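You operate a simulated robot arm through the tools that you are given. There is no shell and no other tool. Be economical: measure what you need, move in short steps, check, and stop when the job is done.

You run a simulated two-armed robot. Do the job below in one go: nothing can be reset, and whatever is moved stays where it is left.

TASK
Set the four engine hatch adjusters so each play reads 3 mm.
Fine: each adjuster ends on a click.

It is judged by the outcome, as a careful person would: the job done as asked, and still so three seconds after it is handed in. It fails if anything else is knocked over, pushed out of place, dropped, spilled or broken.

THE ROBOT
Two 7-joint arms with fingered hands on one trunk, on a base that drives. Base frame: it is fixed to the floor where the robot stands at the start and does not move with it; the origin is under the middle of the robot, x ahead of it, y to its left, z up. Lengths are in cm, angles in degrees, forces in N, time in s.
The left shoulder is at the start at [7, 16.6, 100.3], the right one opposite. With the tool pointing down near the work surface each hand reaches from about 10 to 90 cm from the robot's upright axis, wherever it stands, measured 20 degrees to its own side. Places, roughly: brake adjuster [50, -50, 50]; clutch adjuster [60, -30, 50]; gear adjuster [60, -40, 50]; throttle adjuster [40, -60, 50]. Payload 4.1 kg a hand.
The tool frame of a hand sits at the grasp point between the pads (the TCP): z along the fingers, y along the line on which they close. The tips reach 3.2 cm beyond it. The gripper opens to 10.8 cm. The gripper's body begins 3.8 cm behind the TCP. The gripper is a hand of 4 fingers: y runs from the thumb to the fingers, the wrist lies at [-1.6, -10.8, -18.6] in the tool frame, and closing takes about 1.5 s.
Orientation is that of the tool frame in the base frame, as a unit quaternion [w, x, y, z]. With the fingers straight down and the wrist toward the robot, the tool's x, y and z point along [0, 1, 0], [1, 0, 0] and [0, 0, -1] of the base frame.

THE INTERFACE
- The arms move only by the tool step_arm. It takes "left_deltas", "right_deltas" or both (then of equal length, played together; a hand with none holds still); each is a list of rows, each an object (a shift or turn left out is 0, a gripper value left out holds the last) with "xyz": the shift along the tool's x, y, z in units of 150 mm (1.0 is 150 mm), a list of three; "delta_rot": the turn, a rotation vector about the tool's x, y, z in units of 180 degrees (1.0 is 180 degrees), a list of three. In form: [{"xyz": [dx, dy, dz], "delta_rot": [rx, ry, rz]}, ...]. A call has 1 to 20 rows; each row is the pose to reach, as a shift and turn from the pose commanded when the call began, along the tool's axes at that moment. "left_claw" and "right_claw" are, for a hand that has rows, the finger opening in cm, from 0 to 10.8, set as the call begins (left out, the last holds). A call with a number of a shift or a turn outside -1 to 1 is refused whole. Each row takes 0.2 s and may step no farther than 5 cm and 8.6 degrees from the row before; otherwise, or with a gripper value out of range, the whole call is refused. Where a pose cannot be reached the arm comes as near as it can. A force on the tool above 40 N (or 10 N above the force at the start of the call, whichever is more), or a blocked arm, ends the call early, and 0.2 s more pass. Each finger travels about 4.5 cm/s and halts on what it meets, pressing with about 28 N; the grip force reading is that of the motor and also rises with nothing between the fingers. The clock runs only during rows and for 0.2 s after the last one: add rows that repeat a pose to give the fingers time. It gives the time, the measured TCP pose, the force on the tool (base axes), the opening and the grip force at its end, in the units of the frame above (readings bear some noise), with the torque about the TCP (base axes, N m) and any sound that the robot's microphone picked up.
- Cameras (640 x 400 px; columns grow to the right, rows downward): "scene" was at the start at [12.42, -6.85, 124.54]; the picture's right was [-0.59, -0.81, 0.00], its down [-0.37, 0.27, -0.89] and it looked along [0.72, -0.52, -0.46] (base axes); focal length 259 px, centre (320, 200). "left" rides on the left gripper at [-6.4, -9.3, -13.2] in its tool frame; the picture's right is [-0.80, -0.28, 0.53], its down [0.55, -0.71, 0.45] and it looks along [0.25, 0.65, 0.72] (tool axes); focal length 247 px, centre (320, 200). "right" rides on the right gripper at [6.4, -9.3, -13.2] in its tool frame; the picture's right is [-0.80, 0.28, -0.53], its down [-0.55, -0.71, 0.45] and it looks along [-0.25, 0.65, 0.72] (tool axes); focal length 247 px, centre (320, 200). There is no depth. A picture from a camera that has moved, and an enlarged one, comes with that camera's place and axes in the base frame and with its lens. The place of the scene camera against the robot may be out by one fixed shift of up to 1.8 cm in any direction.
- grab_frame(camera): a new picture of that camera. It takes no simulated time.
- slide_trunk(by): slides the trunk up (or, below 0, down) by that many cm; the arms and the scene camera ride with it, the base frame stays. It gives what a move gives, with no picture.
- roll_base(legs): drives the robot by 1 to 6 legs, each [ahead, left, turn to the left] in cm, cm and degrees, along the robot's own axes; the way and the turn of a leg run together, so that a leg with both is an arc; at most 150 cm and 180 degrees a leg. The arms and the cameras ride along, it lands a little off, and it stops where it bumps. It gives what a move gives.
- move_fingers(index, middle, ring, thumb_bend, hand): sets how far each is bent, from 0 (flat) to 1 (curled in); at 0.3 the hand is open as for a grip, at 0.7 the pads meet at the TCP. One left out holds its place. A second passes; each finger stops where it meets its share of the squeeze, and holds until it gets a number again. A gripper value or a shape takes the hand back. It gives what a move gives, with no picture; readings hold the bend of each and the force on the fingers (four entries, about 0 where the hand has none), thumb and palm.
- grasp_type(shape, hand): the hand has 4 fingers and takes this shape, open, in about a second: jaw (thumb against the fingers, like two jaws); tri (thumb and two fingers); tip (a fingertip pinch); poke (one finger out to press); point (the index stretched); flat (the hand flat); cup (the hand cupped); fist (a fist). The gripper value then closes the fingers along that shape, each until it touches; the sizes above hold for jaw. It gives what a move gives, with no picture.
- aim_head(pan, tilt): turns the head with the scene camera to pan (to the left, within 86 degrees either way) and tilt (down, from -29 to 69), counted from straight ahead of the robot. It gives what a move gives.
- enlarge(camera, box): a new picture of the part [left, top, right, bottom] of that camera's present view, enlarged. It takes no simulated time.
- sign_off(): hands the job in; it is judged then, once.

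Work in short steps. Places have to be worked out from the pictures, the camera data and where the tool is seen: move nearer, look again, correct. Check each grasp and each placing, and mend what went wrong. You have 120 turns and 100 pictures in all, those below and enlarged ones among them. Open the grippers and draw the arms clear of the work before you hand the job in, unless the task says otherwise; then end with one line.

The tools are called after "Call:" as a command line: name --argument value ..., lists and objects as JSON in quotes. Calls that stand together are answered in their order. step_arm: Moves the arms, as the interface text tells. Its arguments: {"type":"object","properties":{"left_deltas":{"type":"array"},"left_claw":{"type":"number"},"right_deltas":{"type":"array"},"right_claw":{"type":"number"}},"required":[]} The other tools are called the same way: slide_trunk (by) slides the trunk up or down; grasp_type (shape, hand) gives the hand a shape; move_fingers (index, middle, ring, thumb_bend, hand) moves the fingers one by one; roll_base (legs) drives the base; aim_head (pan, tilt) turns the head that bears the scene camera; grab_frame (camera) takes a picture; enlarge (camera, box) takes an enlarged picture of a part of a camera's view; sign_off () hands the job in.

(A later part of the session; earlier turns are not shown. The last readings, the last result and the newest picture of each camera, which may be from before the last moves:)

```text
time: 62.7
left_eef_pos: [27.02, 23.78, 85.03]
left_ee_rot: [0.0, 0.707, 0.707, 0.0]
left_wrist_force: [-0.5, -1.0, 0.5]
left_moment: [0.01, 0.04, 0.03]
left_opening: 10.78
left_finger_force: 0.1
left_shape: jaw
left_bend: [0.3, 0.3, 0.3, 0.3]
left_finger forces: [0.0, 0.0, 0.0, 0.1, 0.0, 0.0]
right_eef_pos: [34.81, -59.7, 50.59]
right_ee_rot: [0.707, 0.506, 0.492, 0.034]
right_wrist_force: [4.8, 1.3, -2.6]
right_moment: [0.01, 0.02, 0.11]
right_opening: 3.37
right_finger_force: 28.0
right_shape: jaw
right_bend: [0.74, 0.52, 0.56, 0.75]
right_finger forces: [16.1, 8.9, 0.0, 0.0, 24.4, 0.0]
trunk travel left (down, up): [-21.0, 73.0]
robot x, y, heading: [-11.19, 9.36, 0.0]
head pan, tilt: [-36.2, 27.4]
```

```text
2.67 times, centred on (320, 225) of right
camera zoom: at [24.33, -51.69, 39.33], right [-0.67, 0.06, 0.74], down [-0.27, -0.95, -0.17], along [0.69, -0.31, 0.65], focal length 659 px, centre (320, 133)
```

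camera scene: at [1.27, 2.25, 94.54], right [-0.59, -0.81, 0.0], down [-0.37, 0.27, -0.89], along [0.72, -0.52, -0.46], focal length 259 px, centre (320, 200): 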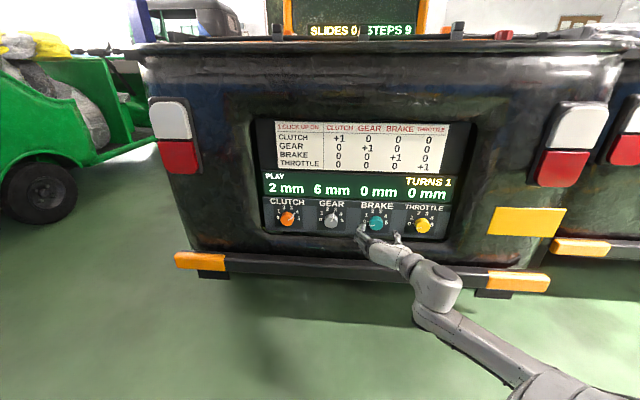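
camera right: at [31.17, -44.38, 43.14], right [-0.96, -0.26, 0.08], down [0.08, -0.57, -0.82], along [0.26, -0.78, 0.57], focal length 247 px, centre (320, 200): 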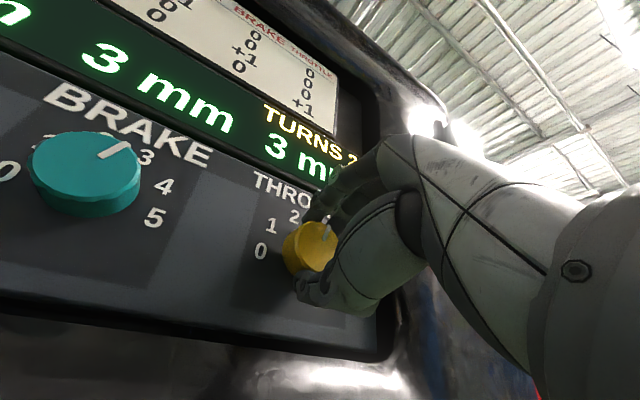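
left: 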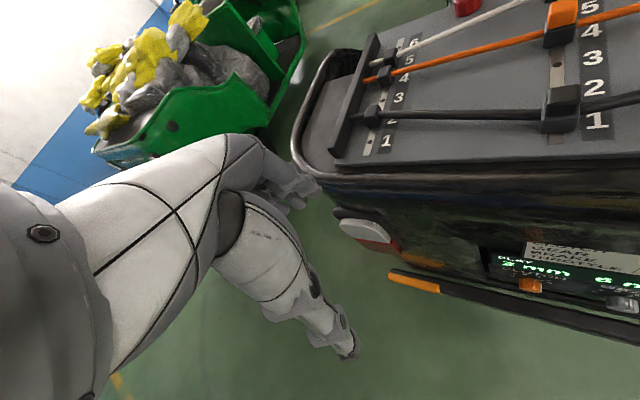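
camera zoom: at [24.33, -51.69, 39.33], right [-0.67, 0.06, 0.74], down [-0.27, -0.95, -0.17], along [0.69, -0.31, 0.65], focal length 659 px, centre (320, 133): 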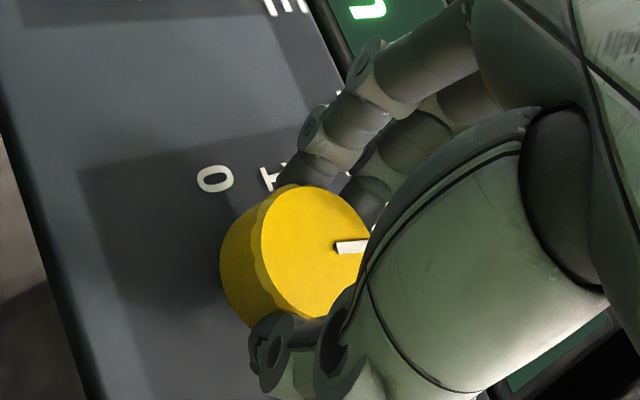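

Reads 3 mm; by geometry the pointer is ~10° past the "3" centre, so I turn −10° more to sit on the click, then check.

Call:
step_arm --right_deltas '[{"delta_rot": [0, 0, -0.03]}, {"delta_rot": [0, 0, -0.055]}, {"delta_rot": [0, 0, -0.055]}]'

Call:
step_arm --right_deltas '[{"xyz": [0, 0, 0]}, {"xyz": [0, 0, 0]}, {"xyz": [0, 0, 0]}, {"xyz": [0, 0, 0]}, {"xyz": [0, 0, 0]}, {"xyz": [0, 0, 0]}, {"xyz": [0, 0, 0]}, {"xyz": [0, 0, 0]}]' --right_claw 8.5

Call:
enlarge --camera "right" --box '[200, 150, 440, 300]'

Call:
enlarge --camera "scene" --box '[350, 175, 460, 245]'

```text
time: 63.5
left_eef_pos: [27.03, 23.75, 84.99]
left_ee_rot: [0.0, 0.708, 0.706, 0.0]
left_wrist_force: [0.6, 0.3, -0.1]
left_moment: [-0.01, 0.02, -0.01]
left_opening: 10.77
left_finger_force: 0.0
left_shape: jaw
left_bend: [0.3, 0.3, 0.3, 0.3]
left_finger forces: [0.1, 0.0, 0.0, 0.1, 0.0, 0.0]
right_eef_pos: [34.7, -59.67, 50.57]
right_ee_rot: [0.708, 0.463, 0.533, -0.026]
right_wrist_force: [2.5, -2.9, 1.7]
right_moment: [-0.06, -0.1, 0.08]
right_opening: 3.35
right_finger_force: 27.9
right_shape: jaw
right_bend: [0.74, 0.52, 0.56, 0.75]
right_finger forces: [15.3, 9.4, 0.0, 0.0, 24.2, 0.1]
trunk travel left (down, up): [-21.0, 73.0]
robot x, y, heading: [-11.13, 9.34, 0.2]
head pan, tilt: [-36.2, 27.4]
```

```text
time: 65.3
left_eef_pos: [26.96, 23.72, 84.88]
left_ee_rot: [0.0, 0.707, 0.707, 0.0]
left_wrist_force: [-0.2, 0.1, -0.5]
left_moment: [0.01, 0.0, -0.03]
left_opening: 10.78
left_finger_force: 0.1
left_shape: jaw
left_bend: [0.3, 0.3, 0.3, 0.3]
left_finger forces: [0.0, 0.1, 0.0, 0.0, 0.0, 0.1]
right_eef_pos: [34.74, -59.72, 50.52]
right_ee_rot: [0.707, 0.463, 0.534, -0.026]
right_wrist_force: [0.4, 0.1, 0.0]
right_moment: [0.02, 0.01, -0.01]
right_opening: 8.46
right_finger_force: 0.0
right_shape: jaw
right_bend: [0.26, 0.35, 0.33, 0.55]
right_finger forces: [0.0, 0.0, 0.1, 0.0, 0.0, 0.1]
trunk travel left (down, up): [-21.0, 73.0]
robot x, y, heading: [-11.45, 9.12, 0.2]
head pan, tilt: [-36.2, 27.4]
```

```text
2.67 times, centred on (320, 225) of right
camera zoom: at [23.04, -53.04, 39.71], right [-0.58, 0.16, 0.8], down [-0.28, -0.96, -0.01], along [0.76, -0.23, 0.6], focal length 659 px, centre (320, 133)
```

zoom: 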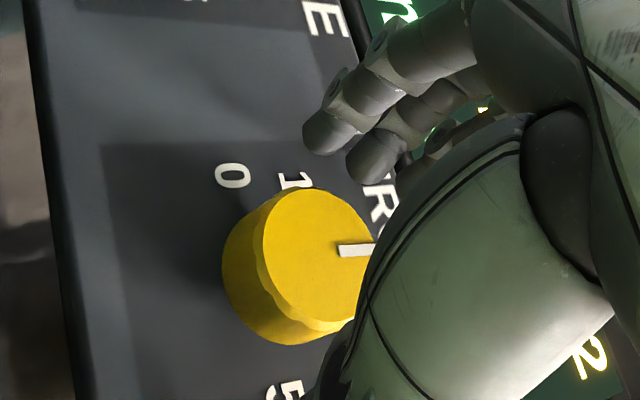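

```text
5.71 times, centred on (405, 210) of scene
camera zoom: at [1.27, 2.25, 94.54], right [-0.59, -0.81, 0.0], down [-0.37, 0.27, -0.89], along [0.72, -0.52, -0.46], focal length 1482 px, centre (-166, 143)
```

zoom: 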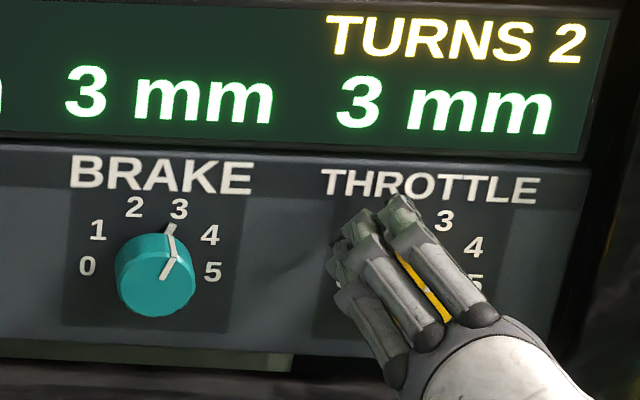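

Released at 3 mm. I retreat straight back and look at the dial.

Call:
step_arm --right_deltas '[{"xyz": [0, 0, -0.1]}, {"xyz": [0, 0, -0.2]}, {"xyz": [0, 0, -0.3]}, {"xyz": [0, 0, -0.4]}, {"xyz": [0, 0, -0.55]}, {"xyz": [0, 0, -0.55]}]'

Call:
grab_frame --camera "right"

Call:
enlarge --camera "scene" --box '[350, 175, 460, 245]'

```text
time: 66.7
left_eef_pos: [26.92, 23.79, 84.98]
left_ee_rot: [0.0, 0.707, 0.707, 0.0]
left_wrist_force: [0.4, 0.7, 0.8]
left_moment: [0.01, -0.01, 0.02]
left_opening: 10.78
left_finger_force: 0.0
left_shape: jaw
left_bend: [0.3, 0.3, 0.3, 0.3]
left_finger forces: [0.0, 0.0, 0.1, 0.1, 0.1, 0.0]
right_eef_pos: [28.72, -53.95, 50.58]
right_ee_rot: [0.707, 0.463, 0.534, -0.025]
right_wrist_force: [-0.2, 0.1, 0.2]
right_moment: [0.01, -0.02, 0.0]
right_opening: 8.48
right_finger_force: 0.2
right_shape: jaw
right_bend: [0.26, 0.35, 0.33, 0.55]
right_finger forces: [0.0, 0.0, 0.1, 0.0, 0.0, 0.1]
trunk travel left (down, up): [-21.0, 73.0]
robot x, y, heading: [-11.24, 9.22, -0.0]
head pan, tilt: [-36.2, 27.4]
```

```text
46 pictures are left
camera right: at [16.95, -47.34, 39.72], right [-0.58, 0.16, 0.8], down [-0.28, -0.96, -0.01], along [0.76, -0.23, 0.6], focal length 247 px, centre (320, 200)
```

right: 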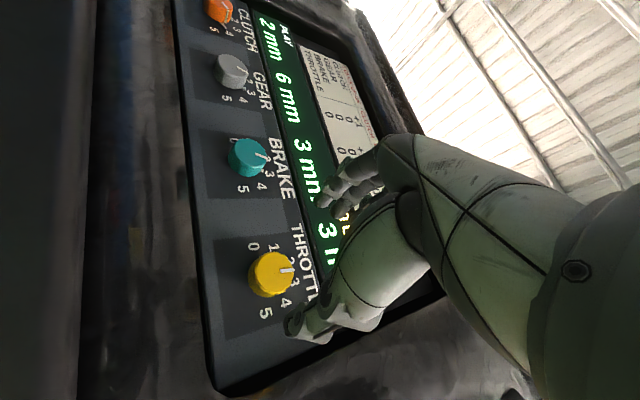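

```text
5.71 times, centred on (405, 210) of scene
camera zoom: at [1.27, 2.25, 94.55], right [-0.59, -0.81, 0.0], down [-0.37, 0.27, -0.89], along [0.72, -0.52, -0.46], focal length 1482 px, centre (-166, 143)
```

zoom: 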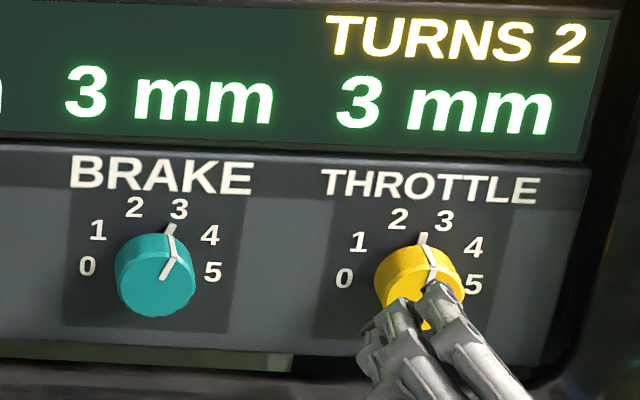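

Throttle's pointer stands only just past the 2–3 boundary, not on the 3 click; it needs about +17°. I regrip at this same angle and turn.

Call:
step_arm --right_deltas '[{"xyz": [0, 0, 0.15]}, {"xyz": [0, 0, 0.3]}, {"xyz": [0, 0, 0.42]}, {"xyz": [0, 0, 0.547]}, {"xyz": [0, 0, 0.547]}]'

Call:
step_arm --right_deltas '[{"xyz": [0, 0, 0]}, {"xyz": [0, 0, 0]}, {"xyz": [0, 0, 0]}, {"xyz": [0, 0, 0]}, {"xyz": [0, 0, 0]}, {"xyz": [0, 0, 0]}, {"xyz": [0, 0, 0]}, {"xyz": [0, 0, 0]}, {"xyz": [0, 0, 0]}, {"xyz": [0, 0, 0]}]' --right_claw 1.5

Call:
step_arm --right_deltas '[{"delta_rot": [0, 0, 0.03]}, {"delta_rot": [0, 0, 0.06]}, {"delta_rot": [0, 0, 0.094]}, {"delta_rot": [0, 0, 0.094]}, {"delta_rot": [0, 0, 0.094]}]'

Call:
enlarge --camera "scene" --box '[350, 175, 460, 245]'

```text
time: 67.9
left_eef_pos: [26.91, 23.68, 84.96]
left_ee_rot: [0.0, 0.707, 0.708, 0.0]
left_wrist_force: [-0.5, -0.4, -0.3]
left_moment: [0.02, -0.04, 0.01]
left_opening: 10.78
left_finger_force: 0.0
left_shape: jaw
left_bend: [0.3, 0.3, 0.3, 0.3]
left_finger forces: [0.0, 0.0, 0.0, 0.0, 0.1, 0.1]
right_eef_pos: [34.72, -59.78, 50.58]
right_ee_rot: [0.707, 0.462, 0.534, -0.026]
right_wrist_force: [0.6, 0.4, 0.7]
right_moment: [-0.04, -0.01, -0.02]
right_opening: 8.43
right_finger_force: 0.1
right_shape: jaw
right_bend: [0.26, 0.35, 0.33, 0.55]
right_finger forces: [0.0, 0.1, 0.0, 0.0, 0.0, 0.1]
trunk travel left (down, up): [-21.0, 73.0]
robot x, y, heading: [-10.93, 9.08, -0.3]
head pan, tilt: [-36.2, 27.4]
```

```text
time: 70.1
left_eef_pos: [27.07, 23.7, 84.85]
left_ee_rot: [0.0, 0.707, 0.707, 0.0]
left_wrist_force: [0.3, -0.5, 0.3]
left_moment: [0.02, 0.0, -0.02]
left_opening: 10.77
left_finger_force: 0.0
left_shape: jaw
left_bend: [0.3, 0.3, 0.3, 0.3]
left_finger forces: [0.0, 0.0, 0.1, 0.0, 0.1, 0.1]
right_eef_pos: [34.82, -59.61, 50.62]
right_ee_rot: [0.708, 0.463, 0.533, -0.026]
right_wrist_force: [1.5, -1.9, 1.9]
right_moment: [-0.05, -0.08, 0.06]
right_opening: 3.4
right_finger_force: 28.7
right_shape: jaw
right_bend: [0.74, 0.51, 0.56, 0.75]
right_finger forces: [15.5, 9.1, 0.0, 0.0, 23.2, 0.0]
trunk travel left (down, up): [-21.0, 73.0]
robot x, y, heading: [-10.89, 9.2, -0.2]
head pan, tilt: [-36.2, 27.4]
```

```text
time: 71.3
left_eef_pos: [26.96, 23.72, 84.96]
left_ee_rot: [0.0, 0.708, 0.706, 0.0]
left_wrist_force: [0.0, -0.3, -0.1]
left_moment: [-0.04, -0.02, 0.0]
left_opening: 10.76
left_finger_force: 0.1
left_shape: jaw
left_bend: [0.3, 0.3, 0.3, 0.3]
left_finger forces: [0.0, 0.0, 0.1, 0.0, 0.0, 0.0]
right_eef_pos: [34.73, -59.7, 50.48]
right_ee_rot: [0.703, 0.536, 0.46, 0.079]
right_wrist_force: [0.6, 4.0, -3.6]
right_moment: [0.01, 0.05, 0.1]
right_opening: 3.4
right_finger_force: 28.0
right_shape: jaw
right_bend: [0.74, 0.52, 0.56, 0.75]
right_finger forces: [16.1, 8.0, 0.0, 0.1, 25.2, 0.1]
trunk travel left (down, up): [-21.0, 73.0]
robot x, y, heading: [-11.17, 9.22, -0.1]
head pan, tilt: [-36.2, 27.4]
```

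```text
5.71 times, centred on (405, 210) of scene
camera zoom: at [1.3, 2.25, 94.54], right [-0.59, -0.81, 0.0], down [-0.37, 0.27, -0.89], along [0.72, -0.52, -0.46], focal length 1482 px, centre (-166, 143)
```

zoom: 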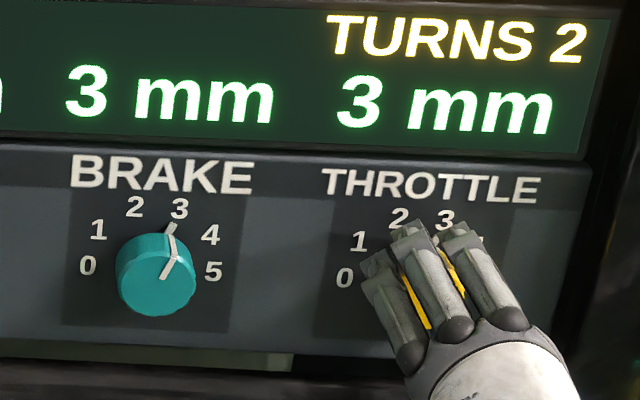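

Still 3 mm. I release, retreat and compare the pointer.

Call:
step_arm --right_deltas '[{"xyz": [0, 0, 0]}, {"xyz": [0, 0, 0]}, {"xyz": [0, 0, 0]}, {"xyz": [0, 0, 0]}, {"xyz": [0, 0, 0]}, {"xyz": [0, 0, 0]}, {"xyz": [0, 0, 0]}]' --right_claw 8.5

Call:
step_arm --right_deltas '[{"xyz": [0, 0, -0.1]}, {"xyz": [0, 0, -0.2]}, {"xyz": [0, 0, -0.3]}, {"xyz": [0, 0, -0.4]}, {"xyz": [0, 0, -0.6]}, {"xyz": [0, 0, -0.8]}, {"xyz": [0, 0, -0.8]}]'

Call:
enlarge --camera "scene" --box '[260, 180, 460, 250]'

```text
time: 72.9
left_eef_pos: [27.08, 23.77, 84.97]
left_ee_rot: [0.001, 0.708, 0.707, 0.0]
left_wrist_force: [0.5, 0.2, 0.3]
left_moment: [-0.01, 0.02, 0.01]
left_opening: 10.77
left_finger_force: 0.0
left_shape: jaw
left_bend: [0.3, 0.3, 0.3, 0.3]
left_finger forces: [0.1, 0.0, 0.0, 0.1, 0.0, 0.0]
right_eef_pos: [34.72, -59.6, 50.56]
right_ee_rot: [0.703, 0.536, 0.46, 0.078]
right_wrist_force: [0.8, -0.7, -0.3]
right_moment: [-0.05, -0.02, 0.02]
right_opening: 8.47
right_finger_force: 0.1
right_shape: jaw
right_bend: [0.26, 0.35, 0.33, 0.55]
right_finger forces: [0.0, 0.0, 0.0, 0.0, 0.0, 0.1]
trunk travel left (down, up): [-21.0, 73.0]
robot x, y, heading: [-11.66, 9.3, 0.1]
head pan, tilt: [-36.2, 27.4]
```

```text
time: 74.5
left_eef_pos: [26.88, 23.71, 85.03]
left_ee_rot: [0.0, 0.707, 0.707, 0.0]
left_wrist_force: [-0.7, 0.5, 0.5]
left_moment: [0.02, -0.02, 0.0]
left_opening: 10.8
left_finger_force: 0.1
left_shape: jaw
left_bend: [0.3, 0.3, 0.3, 0.3]
left_finger forces: [0.1, 0.1, 0.1, 0.0, 0.0, 0.0]
right_eef_pos: [26.04, -51.39, 50.66]
right_ee_rot: [0.704, 0.536, 0.459, 0.079]
right_wrist_force: [0.0, 0.4, 0.0]
right_moment: [0.03, 0.02, 0.03]
right_opening: 8.47
right_finger_force: 0.0
right_shape: jaw
right_bend: [0.26, 0.35, 0.33, 0.55]
right_finger forces: [0.0, 0.0, 0.0, 0.0, 0.0, 0.0]
trunk travel left (down, up): [-21.0, 73.0]
robot x, y, heading: [-10.86, 9.49, -0.2]
head pan, tilt: [-36.2, 27.4]
```

```text
3.20 times, centred on (360, 215) of scene
camera zoom: at [1.27, 2.25, 94.55], right [-0.59, -0.81, 0.0], down [-0.37, 0.27, -0.89], along [0.72, -0.52, -0.46], focal length 830 px, centre (192, 152)
```

zoom: 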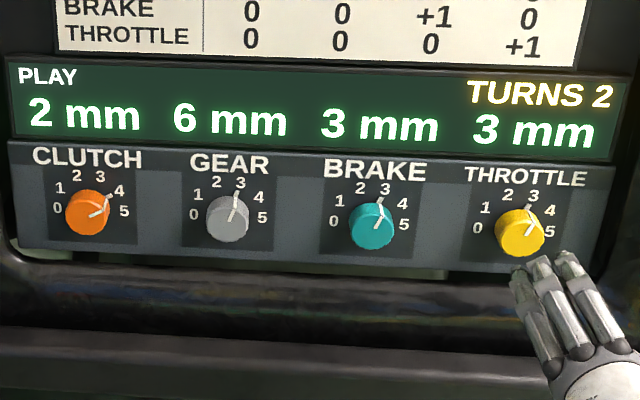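

Both now appear on 3. I zoom to compare against the untouched gear pointer (also on 3).

Call:
enlarge --camera "scene" --box '[310, 197, 400, 245]'

Call:
enlarge --camera "scene" --box '[360, 197, 450, 245]'

```text
7.11 times, centred on (355, 221) of scene
camera zoom: at [1.27, 2.25, 94.55], right [-0.59, -0.81, 0.0], down [-0.37, 0.27, -0.89], along [0.72, -0.52, -0.46], focal length 1845 px, centre (71, 51)
```

zoom: 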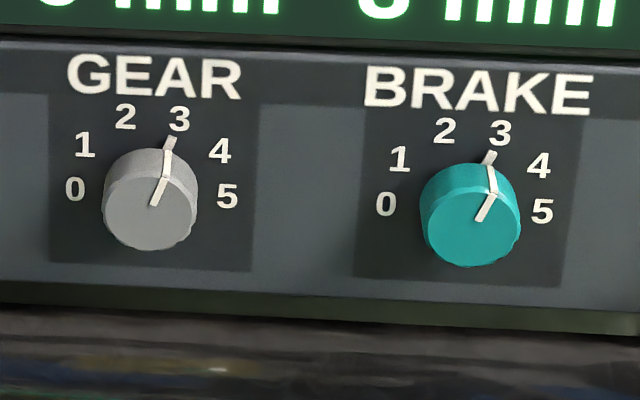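

```text
7.11 times, centred on (405, 221) of scene
camera zoom: at [1.27, 2.25, 94.55], right [-0.59, -0.81, 0.0], down [-0.37, 0.27, -0.89], along [0.72, -0.52, -0.46], focal length 1845 px, centre (-284, 51)
```

zoom: 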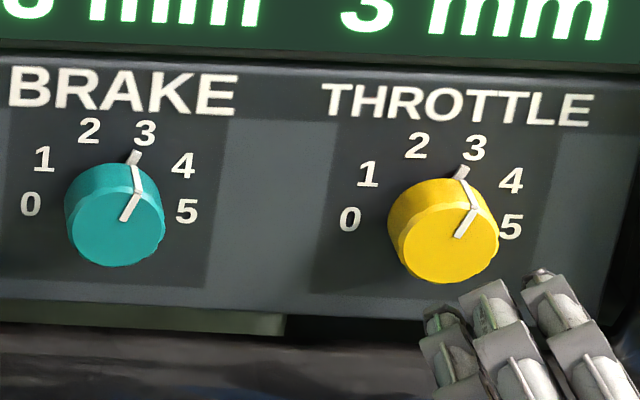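

Throttle and brake are both on the 3 mark like the gear pointer. Next the gear: I move along the panel at standoff, rolling the hand to about +6° so it can turn −120°.

Call:
step_arm --right_deltas '[{"xyz": [0.195, 0.133, 0.05]}, {"xyz": [0.39, 0.265, 0.106]}, {"xyz": [0.583, 0.4, 0.16]}, {"xyz": [0.777, 0.53, 0.2125]}, {"xyz": [0.777, 0.53, 0.2125]}]' --right_claw 7.5

Call:
step_arm --right_deltas '[{"xyz": [0.195, 0.133, 0.05], "delta_rot": [0, 0, 0.0444]}, {"xyz": [0.39, 0.265, 0.106], "delta_rot": [0, 0, 0.0889]}, {"xyz": [0.583, 0.4, 0.16], "delta_rot": [0, 0, 0.1333]}, {"xyz": [0.777, 0.53, 0.2125], "delta_rot": [0, 0, 0.1778]}, {"xyz": [0.777, 0.53, 0.2125], "delta_rot": [0, 0, 0.2222]}, {"xyz": [0.777, 0.53, 0.2125], "delta_rot": [0, 0, 0.2222]}]'

Call:
grab_frame --camera "right"

Call:
grab_frame --camera "scene"

```text
time: 75.7
left_eef_pos: [27.05, 23.68, 85.0]
left_ee_rot: [0.0, 0.707, 0.707, 0.0]
left_wrist_force: [0.7, -1.0, -0.3]
left_moment: [0.03, 0.01, -0.01]
left_opening: 10.76
left_finger_force: 0.1
left_shape: jaw
left_bend: [0.3, 0.3, 0.3, 0.3]
left_finger forces: [0.1, 0.1, 0.0, 0.0, 0.0, 0.0]
right_eef_pos: [37.99, -43.37, 50.54]
right_ee_rot: [0.703, 0.536, 0.46, 0.077]
right_wrist_force: [0.7, -0.3, 0.9]
right_moment: [0.01, 0.01, 0.01]
right_opening: 7.55
right_finger_force: 0.1
right_shape: jaw
right_bend: [0.27, 0.38, 0.35, 0.61]
right_finger forces: [0.0, 0.0, 0.1, 0.0, 0.0, 0.0]
trunk travel left (down, up): [-21.0, 73.0]
robot x, y, heading: [-11.21, 9.12, -0.2]
head pan, tilt: [-36.2, 27.4]
```

```text
time: 76.8
left_eef_pos: [27.02, 23.75, 85.05]
left_ee_rot: [0.0, 0.708, 0.707, 0.0]
left_wrist_force: [0.3, 0.2, 0.6]
left_moment: [0.01, -0.04, -0.01]
left_opening: 10.78
left_finger_force: 0.0
left_shape: jaw
left_bend: [0.3, 0.3, 0.3, 0.3]
left_finger forces: [0.1, 0.0, 0.1, 0.1, 0.1, 0.0]
right_eef_pos: [48.39, -41.3, 54.65]
right_ee_rot: [0.711, 0.596, 0.292, 0.23]
right_wrist_force: [-0.4, -0.2, -0.6]
right_moment: [-0.02, 0.02, 0.02]
right_opening: 7.49
right_finger_force: 0.1
right_shape: jaw
right_bend: [0.27, 0.38, 0.35, 0.61]
right_finger forces: [0.0, 0.1, 0.0, 0.0, 0.0, 0.0]
trunk travel left (down, up): [-21.0, 73.0]
robot x, y, heading: [-11.28, 8.95, -0.1]
head pan, tilt: [-36.2, 27.4]
stopped in row 5 (right hand): the arm was blocked; the commanded pose is now the measured one
```

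```text
40 pictures are left
camera right: at [43.87, -29.28, 43.12], right [-0.94, -0.11, 0.33], down [-0.1, -0.82, -0.56], along [0.33, -0.56, 0.76], focal length 247 px, centre (320, 200)
```

right: 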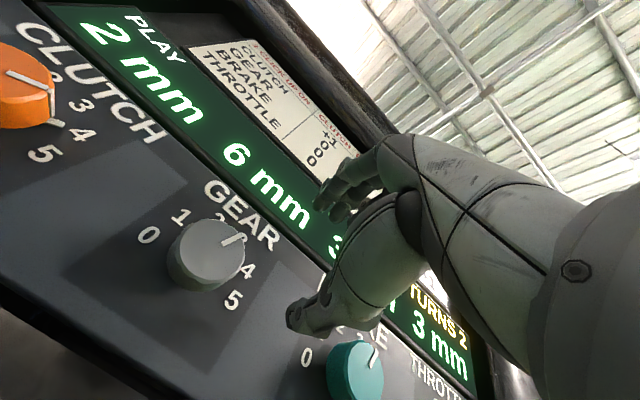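

```text
39 pictures are left
camera scene: at [1.26, 2.22, 94.55], right [-0.59, -0.81, 0.0], down [-0.37, 0.27, -0.89], along [0.72, -0.52, -0.46], focal length 259 px, centre (320, 200)
```

scene: 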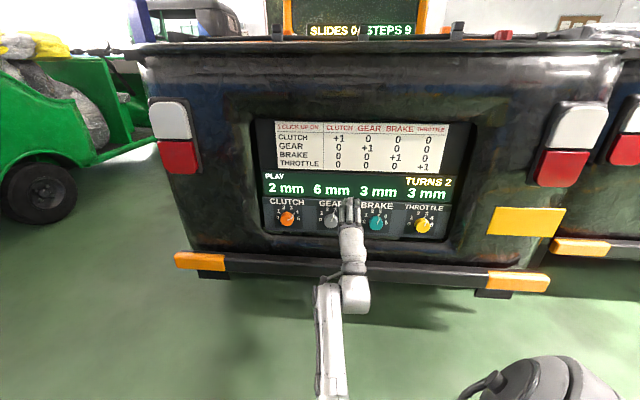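

The arm is blocked reaching across. I shift the base 28 cm along the panel so gear and clutch lie where throttle and brake did relative to the robot, backing off first.

Call:
roll_base --legs '[[-7, 7, 0], [19.6, 20.4, 0], [7, -7, 0]]'

Call:
grab_frame --camera "scene"

```text
time: 80.2
left_eef_pos: [46.57, 43.74, 85.0]
left_ee_rot: [0.0, 0.708, 0.706, 0.0]
left_wrist_force: [-0.9, 0.6, 0.2]
left_moment: [-0.01, 0.01, -0.01]
left_opening: 10.79
left_finger_force: 0.0
left_shape: jaw
left_bend: [0.3, 0.3, 0.3, 0.3]
left_finger forces: [0.1, 0.0, 0.1, 0.1, 0.0, 0.1]
right_eef_pos: [67.93, -21.4, 54.74]
right_ee_rot: [0.711, 0.597, 0.291, 0.229]
right_wrist_force: [-0.3, -0.6, 0.2]
right_moment: [0.02, 0.03, 0.01]
right_opening: 7.51
right_finger_force: 0.1
right_shape: jaw
right_bend: [0.27, 0.38, 0.35, 0.61]
right_finger forces: [0.0, 0.0, 0.0, 0.0, 0.1, 0.0]
trunk travel left (down, up): [-21.0, 73.0]
robot x, y, heading: [8.21, 29.08, -0.3]
head pan, tilt: [-36.2, 27.4]
```

```text
38 pictures are left
camera scene: at [20.81, 22.28, 94.54], right [-0.59, -0.81, 0.0], down [-0.37, 0.27, -0.89], along [0.72, -0.53, -0.46], focal length 259 px, centre (320, 200)
```

scene: 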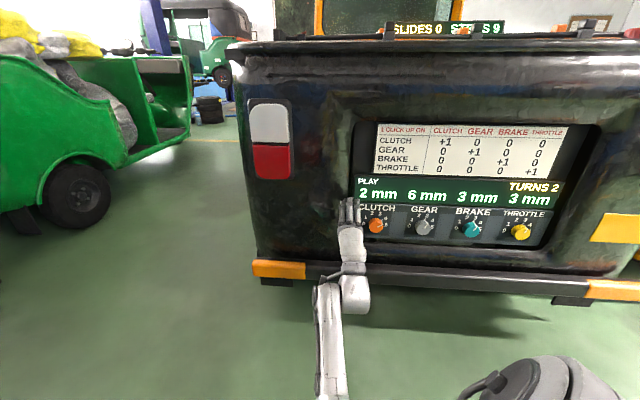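

The base is placed. I move the hand to ~8 cm in front of the gear knob, levelling it at about −27° roll.

Call:
step_arm --right_deltas '[{"xyz": [-0.15, -0.05, -0.16]}, {"xyz": [-0.35, -0.11, -0.167]}, {"xyz": [-0.54, -0.17, -0.167]}, {"xyz": [-0.727, -0.223, -0.167]}, {"xyz": [-0.727, -0.223, -0.167]}]'

Call:
step_arm --right_deltas '[{"xyz": [-0.2, -0.06, -0.05], "delta_rot": [0.01, 0.009, -0.034]}, {"xyz": [-0.4, -0.12, -0.1], "delta_rot": [0.02, 0.018, -0.069]}, {"xyz": [-0.6, -0.18, -0.15], "delta_rot": [0.031, 0.027, -0.1036]}, {"xyz": [-0.727, -0.223, -0.167], "delta_rot": [0.031, 0.027, -0.1036]}, {"xyz": [-0.727, -0.223, -0.167], "delta_rot": [0.031, 0.027, -0.1036]}]'

Call:
grab_frame --camera "right"

```text
time: 81.4
left_eef_pos: [46.67, 43.68, 85.12]
left_ee_rot: [0.0, 0.708, 0.706, 0.0]
left_wrist_force: [0.7, 0.5, -0.4]
left_moment: [-0.01, -0.02, 0.01]
left_opening: 10.77
left_finger_force: 0.1
left_shape: jaw
left_bend: [0.3, 0.3, 0.3, 0.3]
left_finger forces: [0.0, 0.1, 0.0, 0.0, 0.0, 0.1]
right_eef_pos: [58.16, -27.52, 52.72]
right_ee_rot: [0.712, 0.597, 0.292, 0.229]
right_wrist_force: [0.1, 0.8, 0.9]
right_moment: [0.02, -0.03, -0.03]
right_opening: 7.49
right_finger_force: 0.1
right_shape: jaw
right_bend: [0.27, 0.38, 0.35, 0.61]
right_finger forces: [0.0, 0.0, 0.1, 0.0, 0.0, 0.0]
trunk travel left (down, up): [-21.0, 73.0]
robot x, y, heading: [8.46, 28.74, -0.3]
head pan, tilt: [-36.2, 27.4]
```

```text
time: 82.6
left_eef_pos: [46.46, 43.79, 84.91]
left_ee_rot: [0.0, 0.708, 0.706, 0.0]
left_wrist_force: [-0.3, 0.3, 1.1]
left_moment: [-0.01, -0.01, -0.02]
left_opening: 10.78
left_finger_force: 0.0
left_shape: jaw
left_bend: [0.3, 0.3, 0.3, 0.3]
left_finger forces: [0.1, 0.0, 0.0, 0.0, 0.0, 0.0]
right_eef_pos: [48.44, -33.75, 50.71]
right_ee_rot: [0.697, 0.565, 0.425, 0.121]
right_wrist_force: [-0.1, 0.2, -0.3]
right_moment: [-0.01, -0.03, 0.02]
right_opening: 7.52
right_finger_force: 0.0
right_shape: jaw
right_bend: [0.27, 0.38, 0.35, 0.61]
right_finger forces: [0.0, 0.1, 0.1, 0.1, 0.1, 0.1]
trunk travel left (down, up): [-21.0, 73.0]
robot x, y, heading: [8.04, 29.43, -0.1]
head pan, tilt: [-36.2, 27.4]
```

```text
37 pictures are left
camera right: at [39.96, -23.58, 39.47], right [-0.79, -0.06, 0.61], down [-0.23, -0.9, -0.38], along [0.57, -0.44, 0.69], focal length 247 px, centre (320, 200)
```

right: 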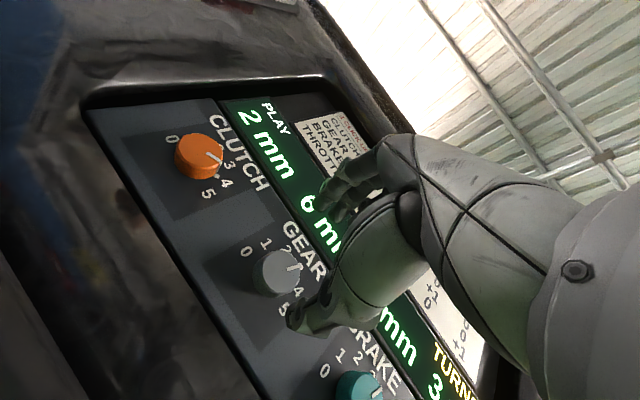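

Aligned within 3 mm. I advance 7.75 cm with the hand opened to 8.5, then roll +38° in place around the knob.

Call:
step_arm --right_deltas '[{"xyz": [-0.013, 0.013, 0.13]}, {"xyz": [-0.013, 0.013, 0.26]}, {"xyz": [-0.013, 0.013, 0.39]}, {"xyz": [-0.013, 0.013, 0.517]}, {"xyz": [-0.013, 0.013, 0.517]}]' --right_claw 8.5

Call:
step_arm --right_deltas '[{"delta_rot": [0, 0, 0.044]}, {"delta_rot": [0, 0, 0.088]}, {"delta_rot": [0, 0, 0.132]}, {"delta_rot": [0, 0, 0.176]}, {"delta_rot": [0, 0, 0.21]}, {"delta_rot": [0, 0, 0.21]}]'

Call:
grab_frame --camera "right"

```text
time: 83.8
left_eef_pos: [46.54, 43.66, 85.12]
left_ee_rot: [0.0, 0.708, 0.706, -0.001]
left_wrist_force: [0.1, 0.1, 0.2]
left_moment: [-0.01, -0.02, 0.03]
left_opening: 10.76
left_finger_force: 0.1
left_shape: jaw
left_bend: [0.3, 0.3, 0.3, 0.3]
left_finger forces: [0.1, 0.0, 0.1, 0.0, 0.0, 0.1]
right_eef_pos: [53.98, -39.09, 50.87]
right_ee_rot: [0.697, 0.565, 0.424, 0.122]
right_wrist_force: [0.9, 0.2, 1.1]
right_moment: [0.02, -0.01, 0.01]
right_opening: 8.45
right_finger_force: 0.0
right_shape: jaw
right_bend: [0.26, 0.35, 0.33, 0.55]
right_finger forces: [0.0, 0.0, 0.0, 0.0, 0.1, 0.1]
trunk travel left (down, up): [-21.0, 73.0]
robot x, y, heading: [8.61, 29.0, -0.2]
head pan, tilt: [-36.2, 27.4]
```

```text
time: 85.2
left_eef_pos: [46.62, 43.6, 85.08]
left_ee_rot: [0.0, 0.708, 0.706, 0.0]
left_wrist_force: [0.1, 0.2, -0.6]
left_moment: [0.01, -0.01, 0.02]
left_opening: 10.77
left_finger_force: 0.1
left_shape: jaw
left_bend: [0.3, 0.3, 0.3, 0.3]
left_finger forces: [0.0, 0.1, 0.0, 0.1, 0.0, 0.0]
right_eef_pos: [54.05, -39.0, 50.73]
right_ee_rot: [0.62, 0.673, 0.217, 0.341]
right_wrist_force: [0.5, 0.0, 0.9]
right_moment: [0.0, 0.03, -0.02]
right_opening: 8.46
right_finger_force: 0.1
right_shape: jaw
right_bend: [0.26, 0.35, 0.33, 0.55]
right_finger forces: [0.0, 0.1, 0.0, 0.1, 0.1, 0.0]
trunk travel left (down, up): [-21.0, 73.0]
robot x, y, heading: [8.49, 29.29, -0.3]
head pan, tilt: [-36.2, 27.4]
```

```text
36 pictures are left
camera right: at [49.99, -24.14, 42.94], right [-0.96, -0.25, 0.13], down [0.05, -0.6, -0.8], along [0.27, -0.76, 0.59], focal length 247 px, centre (320, 200)
```

right: 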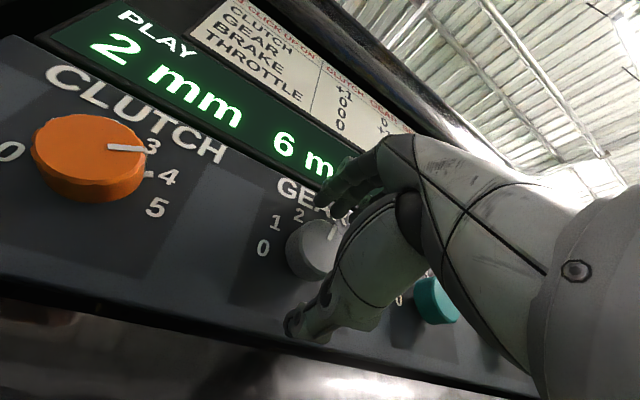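

No contact. I close and turn −40°.

Call:
step_arm --right_deltas '[{"xyz": [0, 0, 0]}, {"xyz": [0, 0, 0]}, {"xyz": [0, 0, 0]}, {"xyz": [0, 0, 0]}, {"xyz": [0, 0, 0]}, {"xyz": [0, 0, 0]}, {"xyz": [0, 0, 0]}, {"xyz": [0, 0, 0]}, {"xyz": [0, 0, 0]}, {"xyz": [0, 0, 0]}]' --right_claw 1.5

Call:
step_arm --right_deltas '[{"delta_rot": [0, 0, -0.0444]}, {"delta_rot": [0, 0, -0.0889]}, {"delta_rot": [0, 0, -0.1333]}, {"delta_rot": [0, 0, -0.1778]}, {"delta_rot": [0, 0, -0.2222]}, {"delta_rot": [0, 0, -0.2222]}]'

Call:
enlarge --camera "scene" --box '[340, 160, 560, 280]'

```text
time: 87.4
left_eef_pos: [46.64, 43.65, 85.01]
left_ee_rot: [0.0, 0.709, 0.705, 0.0]
left_wrist_force: [0.1, -0.2, 0.0]
left_moment: [-0.01, -0.01, 0.04]
left_opening: 10.77
left_finger_force: 0.1
left_shape: jaw
left_bend: [0.3, 0.3, 0.3, 0.3]
left_finger forces: [0.0, 0.0, 0.0, 0.0, 0.1, 0.0]
right_eef_pos: [54.07, -39.03, 50.81]
right_ee_rot: [0.62, 0.673, 0.218, 0.34]
right_wrist_force: [0.2, -1.5, -4.7]
right_moment: [0.04, 0.04, 0.01]
right_opening: 3.4
right_finger_force: 28.4
right_shape: jaw
right_bend: [0.74, 0.54, 0.58, 0.74]
right_finger forces: [13.8, 7.6, 0.0, 0.0, 25.6, 0.0]
trunk travel left (down, up): [-21.0, 73.0]
robot x, y, heading: [8.48, 29.27, -0.2]
head pan, tilt: [-36.2, 27.4]
```

```text
time: 88.8
left_eef_pos: [46.58, 43.61, 84.92]
left_ee_rot: [0.001, 0.707, 0.707, 0.0]
left_wrist_force: [0.6, -0.7, -0.6]
left_moment: [0.01, -0.03, -0.01]
left_opening: 10.76
left_finger_force: 0.1
left_shape: jaw
left_bend: [0.3, 0.3, 0.3, 0.3]
left_finger forces: [0.1, 0.0, 0.0, 0.1, 0.0, 0.0]
right_eef_pos: [54.03, -39.08, 50.79]
right_ee_rot: [0.699, 0.557, 0.436, 0.108]
right_wrist_force: [-1.8, -0.9, -2.3]
right_moment: [-0.02, -0.11, 0.03]
right_opening: 3.42
right_finger_force: 27.7
right_shape: jaw
right_bend: [0.74, 0.54, 0.58, 0.74]
right_finger forces: [14.2, 8.4, 0.0, 0.1, 26.4, 0.0]
trunk travel left (down, up): [-21.0, 73.0]
robot x, y, heading: [8.2, 29.07, -0.2]
head pan, tilt: [-36.2, 27.4]
```

```text
2.91 times, centred on (450, 220) of scene
camera zoom: at [20.8, 22.26, 94.54], right [-0.59, -0.81, 0.0], down [-0.37, 0.27, -0.89], along [0.72, -0.53, -0.46], focal length 755 px, centre (-58, 142)
```

zoom: 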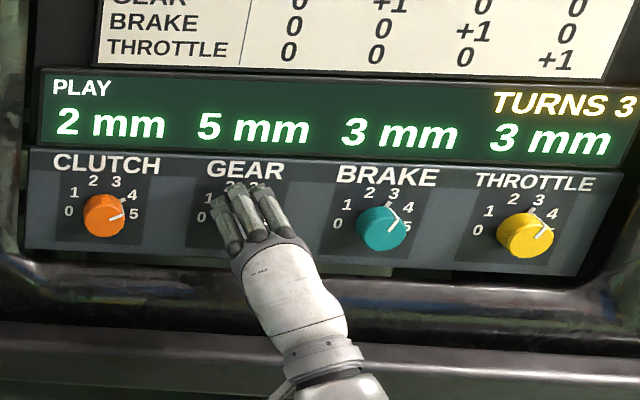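

5 mm. I continue −80°.

Call:
step_arm --right_deltas '[{"delta_rot": [0, 0, -0.0444]}, {"delta_rot": [0, 0, -0.0889]}, {"delta_rot": [0, 0, -0.1333]}, {"delta_rot": [0, 0, -0.1778]}, {"delta_rot": [0, 0, -0.2222]}, {"delta_rot": [0, 0, -0.2667]}, {"delta_rot": [0, 0, -0.3111]}, {"delta_rot": [0, 0, -0.3555]}, {"delta_rot": [0, 0, -0.4]}, {"delta_rot": [0, 0, -0.4444]}, {"delta_rot": [0, 0, -0.4444]}]'

Call:
enlarge --camera "scene" --box '[340, 160, 560, 280]'

Call:
grab_frame --camera "right"

```text
time: 91.2
left_eef_pos: [46.49, 43.74, 85.15]
left_ee_rot: [0.0, 0.708, 0.706, 0.0]
left_wrist_force: [0.0, 0.1, -0.5]
left_moment: [0.04, -0.01, 0.0]
left_opening: 10.77
left_finger_force: 0.1
left_shape: jaw
left_bend: [0.3, 0.3, 0.3, 0.3]
left_finger forces: [0.0, 0.1, 0.0, 0.0, 0.0, 0.1]
right_eef_pos: [54.05, -39.04, 50.74]
right_ee_rot: [0.605, 0.146, 0.692, -0.366]
right_wrist_force: [0.2, -0.6, -0.7]
right_moment: [0.07, 0.05, 0.23]
right_opening: 3.43
right_finger_force: 27.5
right_shape: jaw
right_bend: [0.74, 0.54, 0.58, 0.74]
right_finger forces: [15.6, 9.8, 0.0, 0.0, 25.1, 0.0]
trunk travel left (down, up): [-21.0, 73.0]
robot x, y, heading: [8.56, 29.14, -0.3]
head pan, tilt: [-36.2, 27.4]
```

```text
2.91 times, centred on (450, 220) of scene
camera zoom: at [20.79, 22.29, 94.54], right [-0.59, -0.81, 0.0], down [-0.37, 0.27, -0.89], along [0.72, -0.53, -0.46], focal length 755 px, centre (-58, 142)
```

zoom: 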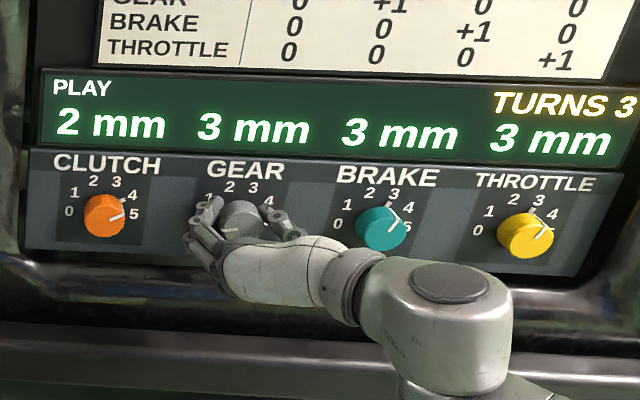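

```text
33 pictures are left
camera right: at [37.09, -37.95, 47.82], right [-0.03, 0.75, 0.66], down [0.0, -0.66, 0.75], along [1.0, 0.02, 0.02], focal length 247 px, centre (320, 200)
```

right: 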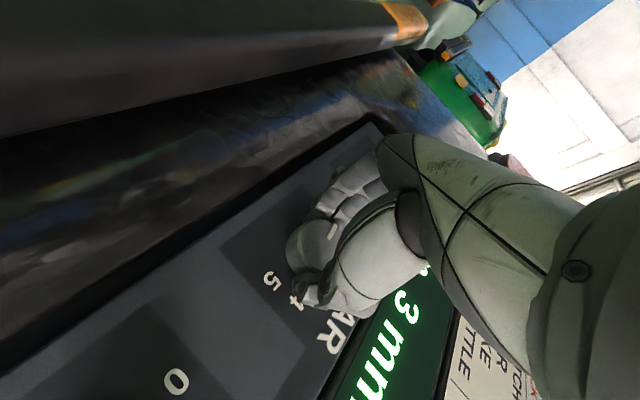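

Gear reads 3 mm. I release, retreat along the axis and check the pointer.

Call:
step_arm --right_deltas '[{"xyz": [0, 0, 0]}, {"xyz": [0, 0, 0]}, {"xyz": [0, 0, 0]}, {"xyz": [0, 0, 0]}, {"xyz": [0, 0, 0]}, {"xyz": [0, 0, 0]}, {"xyz": [0, 0, 0]}, {"xyz": [0, 0, 0]}]' --right_claw 8.5

Call:
step_arm --right_deltas '[{"xyz": [0, 0, -0.1]}, {"xyz": [0, 0, -0.2]}, {"xyz": [0, 0, -0.3]}, {"xyz": [0, 0, -0.4]}, {"xyz": [0, 0, -0.55]}, {"xyz": [0, 0, -0.55]}]'

Call:
enlarge --camera "scene" --box '[350, 195, 460, 250]'

```text
time: 93.0
left_eef_pos: [46.56, 43.83, 85.12]
left_ee_rot: [0.0, 0.708, 0.707, 0.001]
left_wrist_force: [-0.1, 1.2, 0.9]
left_moment: [0.03, -0.01, 0.03]
left_opening: 10.77
left_finger_force: 0.0
left_shape: jaw
left_bend: [0.3, 0.3, 0.3, 0.3]
left_finger forces: [0.1, 0.0, 0.0, 0.0, 0.0, 0.1]
right_eef_pos: [54.08, -38.98, 50.93]
right_ee_rot: [0.605, 0.147, 0.692, -0.366]
right_wrist_force: [-2.0, 0.8, -0.4]
right_moment: [-0.01, 0.01, 0.13]
right_opening: 8.41
right_finger_force: 0.1
right_shape: jaw
right_bend: [0.26, 0.35, 0.33, 0.55]
right_finger forces: [0.0, 2.9, 0.0, 0.0, 0.0, 0.0]
trunk travel left (down, up): [-21.0, 73.0]
robot x, y, heading: [8.33, 29.53, 0.2]
head pan, tilt: [-36.2, 27.4]
```

```text
time: 94.4
left_eef_pos: [46.53, 43.71, 85.09]
left_ee_rot: [0.001, 0.708, 0.707, 0.0]
left_wrist_force: [-0.2, 0.2, 0.1]
left_moment: [0.03, 0.01, 0.0]
left_opening: 10.74
left_finger_force: 0.1
left_shape: jaw
left_bend: [0.3, 0.3, 0.3, 0.3]
left_finger forces: [0.0, 0.0, 0.0, 0.0, 0.0, 0.0]
right_eef_pos: [48.08, -33.34, 50.88]
right_ee_rot: [0.605, 0.147, 0.691, -0.366]
right_wrist_force: [0.3, -0.1, -0.2]
right_moment: [-0.02, 0.0, -0.02]
right_opening: 8.48
right_finger_force: 0.0
right_shape: jaw
right_bend: [0.26, 0.35, 0.33, 0.55]
right_finger forces: [0.1, 0.0, 0.1, 0.0, 0.0, 0.1]
trunk travel left (down, up): [-21.0, 73.0]
robot x, y, heading: [8.08, 29.02, -0.3]
head pan, tilt: [-36.2, 27.4]
```

```text
5.82 times, centred on (405, 222) of scene
camera zoom: at [20.78, 22.3, 94.55], right [-0.59, -0.81, 0.0], down [-0.37, 0.27, -0.89], along [0.72, -0.53, -0.46], focal length 1509 px, centre (-174, 69)
```

zoom: 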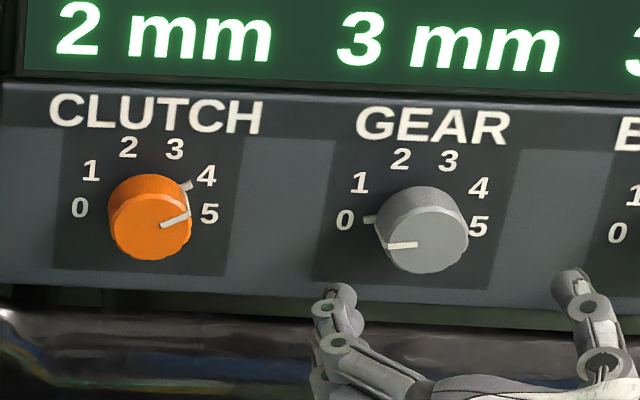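

Gear's tick is right on 0, play 3 mm. Last, the clutch: I slide over and roll to about −65°.

Call:
step_arm --right_deltas '[{"xyz": [-0.06, 0.18, 0], "delta_rot": [0, 0, 0.044]}, {"xyz": [-0.12, 0.36, 0], "delta_rot": [0, 0, 0.088]}, {"xyz": [-0.18, 0.535, 0], "delta_rot": [0, 0, 0.132]}, {"xyz": [-0.24, 0.713, 0], "delta_rot": [0, 0, 0.176]}, {"xyz": [-0.302, 0.891, 0], "delta_rot": [0, 0, 0.22]}, {"xyz": [-0.302, 0.891, 0], "delta_rot": [0, 0, 0.233]}, {"xyz": [-0.302, 0.891, 0], "delta_rot": [0, 0, 0.233]}]'

Call:
grab_frame --camera "right"

```text
time: 96.0
left_eef_pos: [46.58, 43.73, 84.99]
left_ee_rot: [0.0, 0.708, 0.706, -0.001]
left_wrist_force: [-0.4, 0.6, 0.1]
left_moment: [-0.01, -0.03, -0.02]
left_opening: 10.79
left_finger_force: 0.0
left_shape: jaw
left_bend: [0.3, 0.3, 0.3, 0.3]
left_finger forces: [0.0, 0.1, 0.1, 0.0, 0.0, 0.1]
right_eef_pos: [57.79, -23.13, 50.76]
right_ee_rot: [0.696, 0.386, 0.592, -0.126]
right_wrist_force: [0.3, 0.4, 0.2]
right_moment: [0.02, 0.0, 0.02]
right_opening: 8.48
right_finger_force: 0.0
right_shape: jaw
right_bend: [0.26, 0.35, 0.33, 0.55]
right_finger forces: [0.0, 0.1, 0.1, 0.0, 0.0, 0.1]
trunk travel left (down, up): [-21.0, 73.0]
robot x, y, heading: [8.51, 29.25, -0.2]
head pan, tilt: [-36.2, 27.4]
```

```text
31 pictures are left
camera right: at [44.0, -18.55, 41.23], right [-0.42, 0.33, 0.85], down [-0.26, -0.94, 0.23], along [0.87, -0.12, 0.48], focal length 247 px, centre (320, 200)
```

right: 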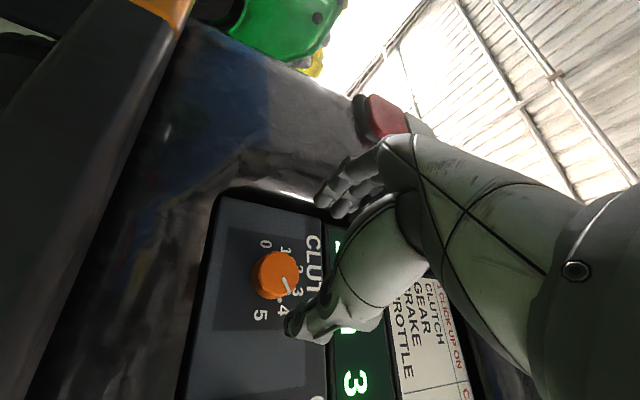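

Aligned. I advance 8.1 cm (opening 7.5 to stay off the recess edge).

Call:
step_arm --right_deltas '[{"xyz": [-0.005, 0, 0.13]}, {"xyz": [-0.005, 0, 0.26]}, {"xyz": [-0.005, 0, 0.38]}, {"xyz": [-0.005, 0, 0.46]}, {"xyz": [-0.005, 0, 0.54]}, {"xyz": [-0.005, 0, 0.54]}]' --right_claw 7.5

Call:
grab_frame --camera "right"

```text
time: 97.4
left_eef_pos: [46.6, 43.66, 85.01]
left_ee_rot: [0.0, 0.708, 0.707, 0.001]
left_wrist_force: [0.4, 0.2, 0.3]
left_moment: [0.02, 0.0, -0.01]
left_opening: 10.77
left_finger_force: 0.0
left_shape: jaw
left_bend: [0.3, 0.3, 0.3, 0.3]
left_finger forces: [0.1, 0.0, 0.0, 0.0, 0.0, 0.0]
right_eef_pos: [63.58, -28.55, 50.88]
right_ee_rot: [0.697, 0.383, 0.593, -0.126]
right_wrist_force: [-19.5, 16.6, -2.8]
right_moment: [-0.22, -0.11, 1.19]
right_opening: 7.36
right_finger_force: 0.2
right_shape: jaw
right_bend: [0.26, 0.37, 0.35, 0.61]
right_finger forces: [19.5, 6.7, 0.0, 0.0, 0.0, 0.0]
trunk travel left (down, up): [-21.0, 73.0]
robot x, y, heading: [8.56, 29.6, -0.2]
head pan, tilt: [-36.2, 27.4]
```

```text
30 pictures are left
camera right: at [49.78, -23.97, 41.35], right [-0.42, 0.33, 0.84], down [-0.26, -0.94, 0.23], along [0.87, -0.12, 0.48], focal length 247 px, centre (320, 200)
```

right: 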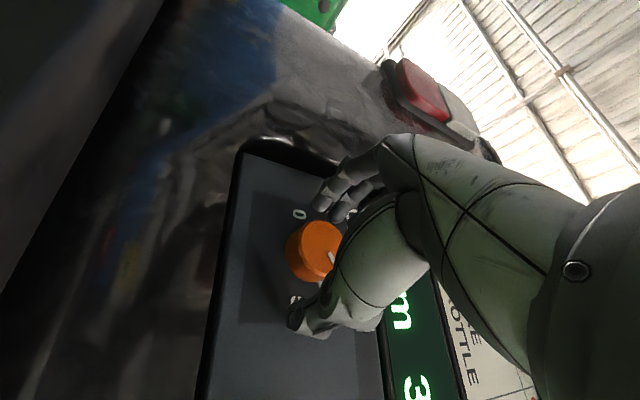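

The index touches the panel; I back off 0.5 cm and then close.

Call:
step_arm --right_deltas '[{"xyz": [0, 0, -0.02]}, {"xyz": [0, 0, -0.035]}, {"xyz": [0, 0, -0.035]}]'

Call:
step_arm --right_deltas '[{"xyz": [0, 0, 0]}, {"xyz": [0, 0, 0]}, {"xyz": [0, 0, 0]}, {"xyz": [0, 0, 0]}, {"xyz": [0, 0, 0]}, {"xyz": [0, 0, 0]}, {"xyz": [0, 0, 0]}, {"xyz": [0, 0, 0]}, {"xyz": [0, 0, 0]}]' --right_claw 1.5

Call:
enlarge --camera "right" --box '[200, 150, 440, 300]'

```text
time: 98.2
left_eef_pos: [46.65, 43.76, 85.01]
left_ee_rot: [0.0, 0.709, 0.705, -0.001]
left_wrist_force: [1.1, -0.1, -0.3]
left_moment: [0.01, -0.01, 0.01]
left_opening: 10.76
left_finger_force: 0.2
left_shape: jaw
left_bend: [0.3, 0.3, 0.3, 0.3]
left_finger forces: [0.2, 0.0, 0.0, 0.0, 0.0, 0.0]
right_eef_pos: [63.22, -28.28, 50.8]
right_ee_rot: [0.696, 0.385, 0.593, -0.126]
right_wrist_force: [0.5, -0.8, 0.4]
right_moment: [0.05, 0.01, -0.03]
right_opening: 7.51
right_finger_force: 0.0
right_shape: jaw
right_bend: [0.27, 0.38, 0.35, 0.61]
right_finger forces: [0.0, 0.0, 0.1, 0.0, 0.0, 0.1]
trunk travel left (down, up): [-21.0, 73.0]
robot x, y, heading: [8.57, 29.15, -0.6]
head pan, tilt: [-36.2, 27.4]
```

```text
time: 100.2
left_eef_pos: [46.67, 43.88, 84.95]
left_ee_rot: [0.0, 0.708, 0.706, 0.0]
left_wrist_force: [-0.1, 0.2, 0.6]
left_moment: [0.0, 0.02, -0.04]
left_opening: 10.76
left_finger_force: 0.0
left_shape: jaw
left_bend: [0.3, 0.3, 0.3, 0.3]
left_finger forces: [0.0, 0.0, 0.1, 0.0, 0.1, 0.0]
right_eef_pos: [63.09, -28.27, 50.82]
right_ee_rot: [0.696, 0.384, 0.593, -0.126]
right_wrist_force: [-2.3, -5.3, -0.9]
right_moment: [0.0, 0.01, -0.07]
right_opening: 3.41
right_finger_force: 28.0
right_shape: jaw
right_bend: [0.74, 0.54, 0.58, 0.74]
right_finger forces: [13.7, 7.2, 0.0, 0.0, 26.1, 0.1]
trunk travel left (down, up): [-21.0, 73.0]
robot x, y, heading: [8.17, 29.56, -0.3]
head pan, tilt: [-36.2, 27.4]
```

```text
2.67 times, centred on (320, 225) of right
camera zoom: at [49.46, -23.72, 41.28], right [-0.42, 0.33, 0.85], down [-0.26, -0.94, 0.23], along [0.87, -0.12, 0.48], focal length 659 px, centre (320, 133)
```

zoom: 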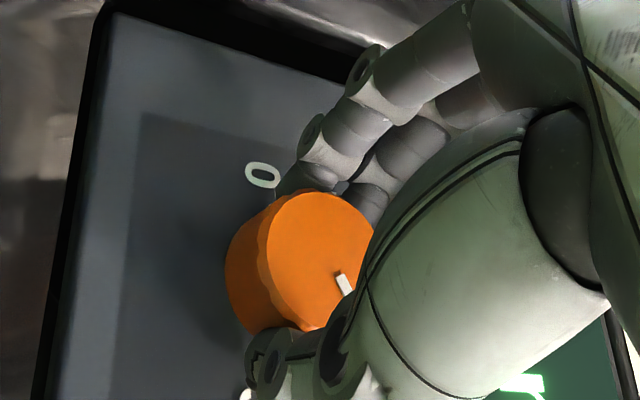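

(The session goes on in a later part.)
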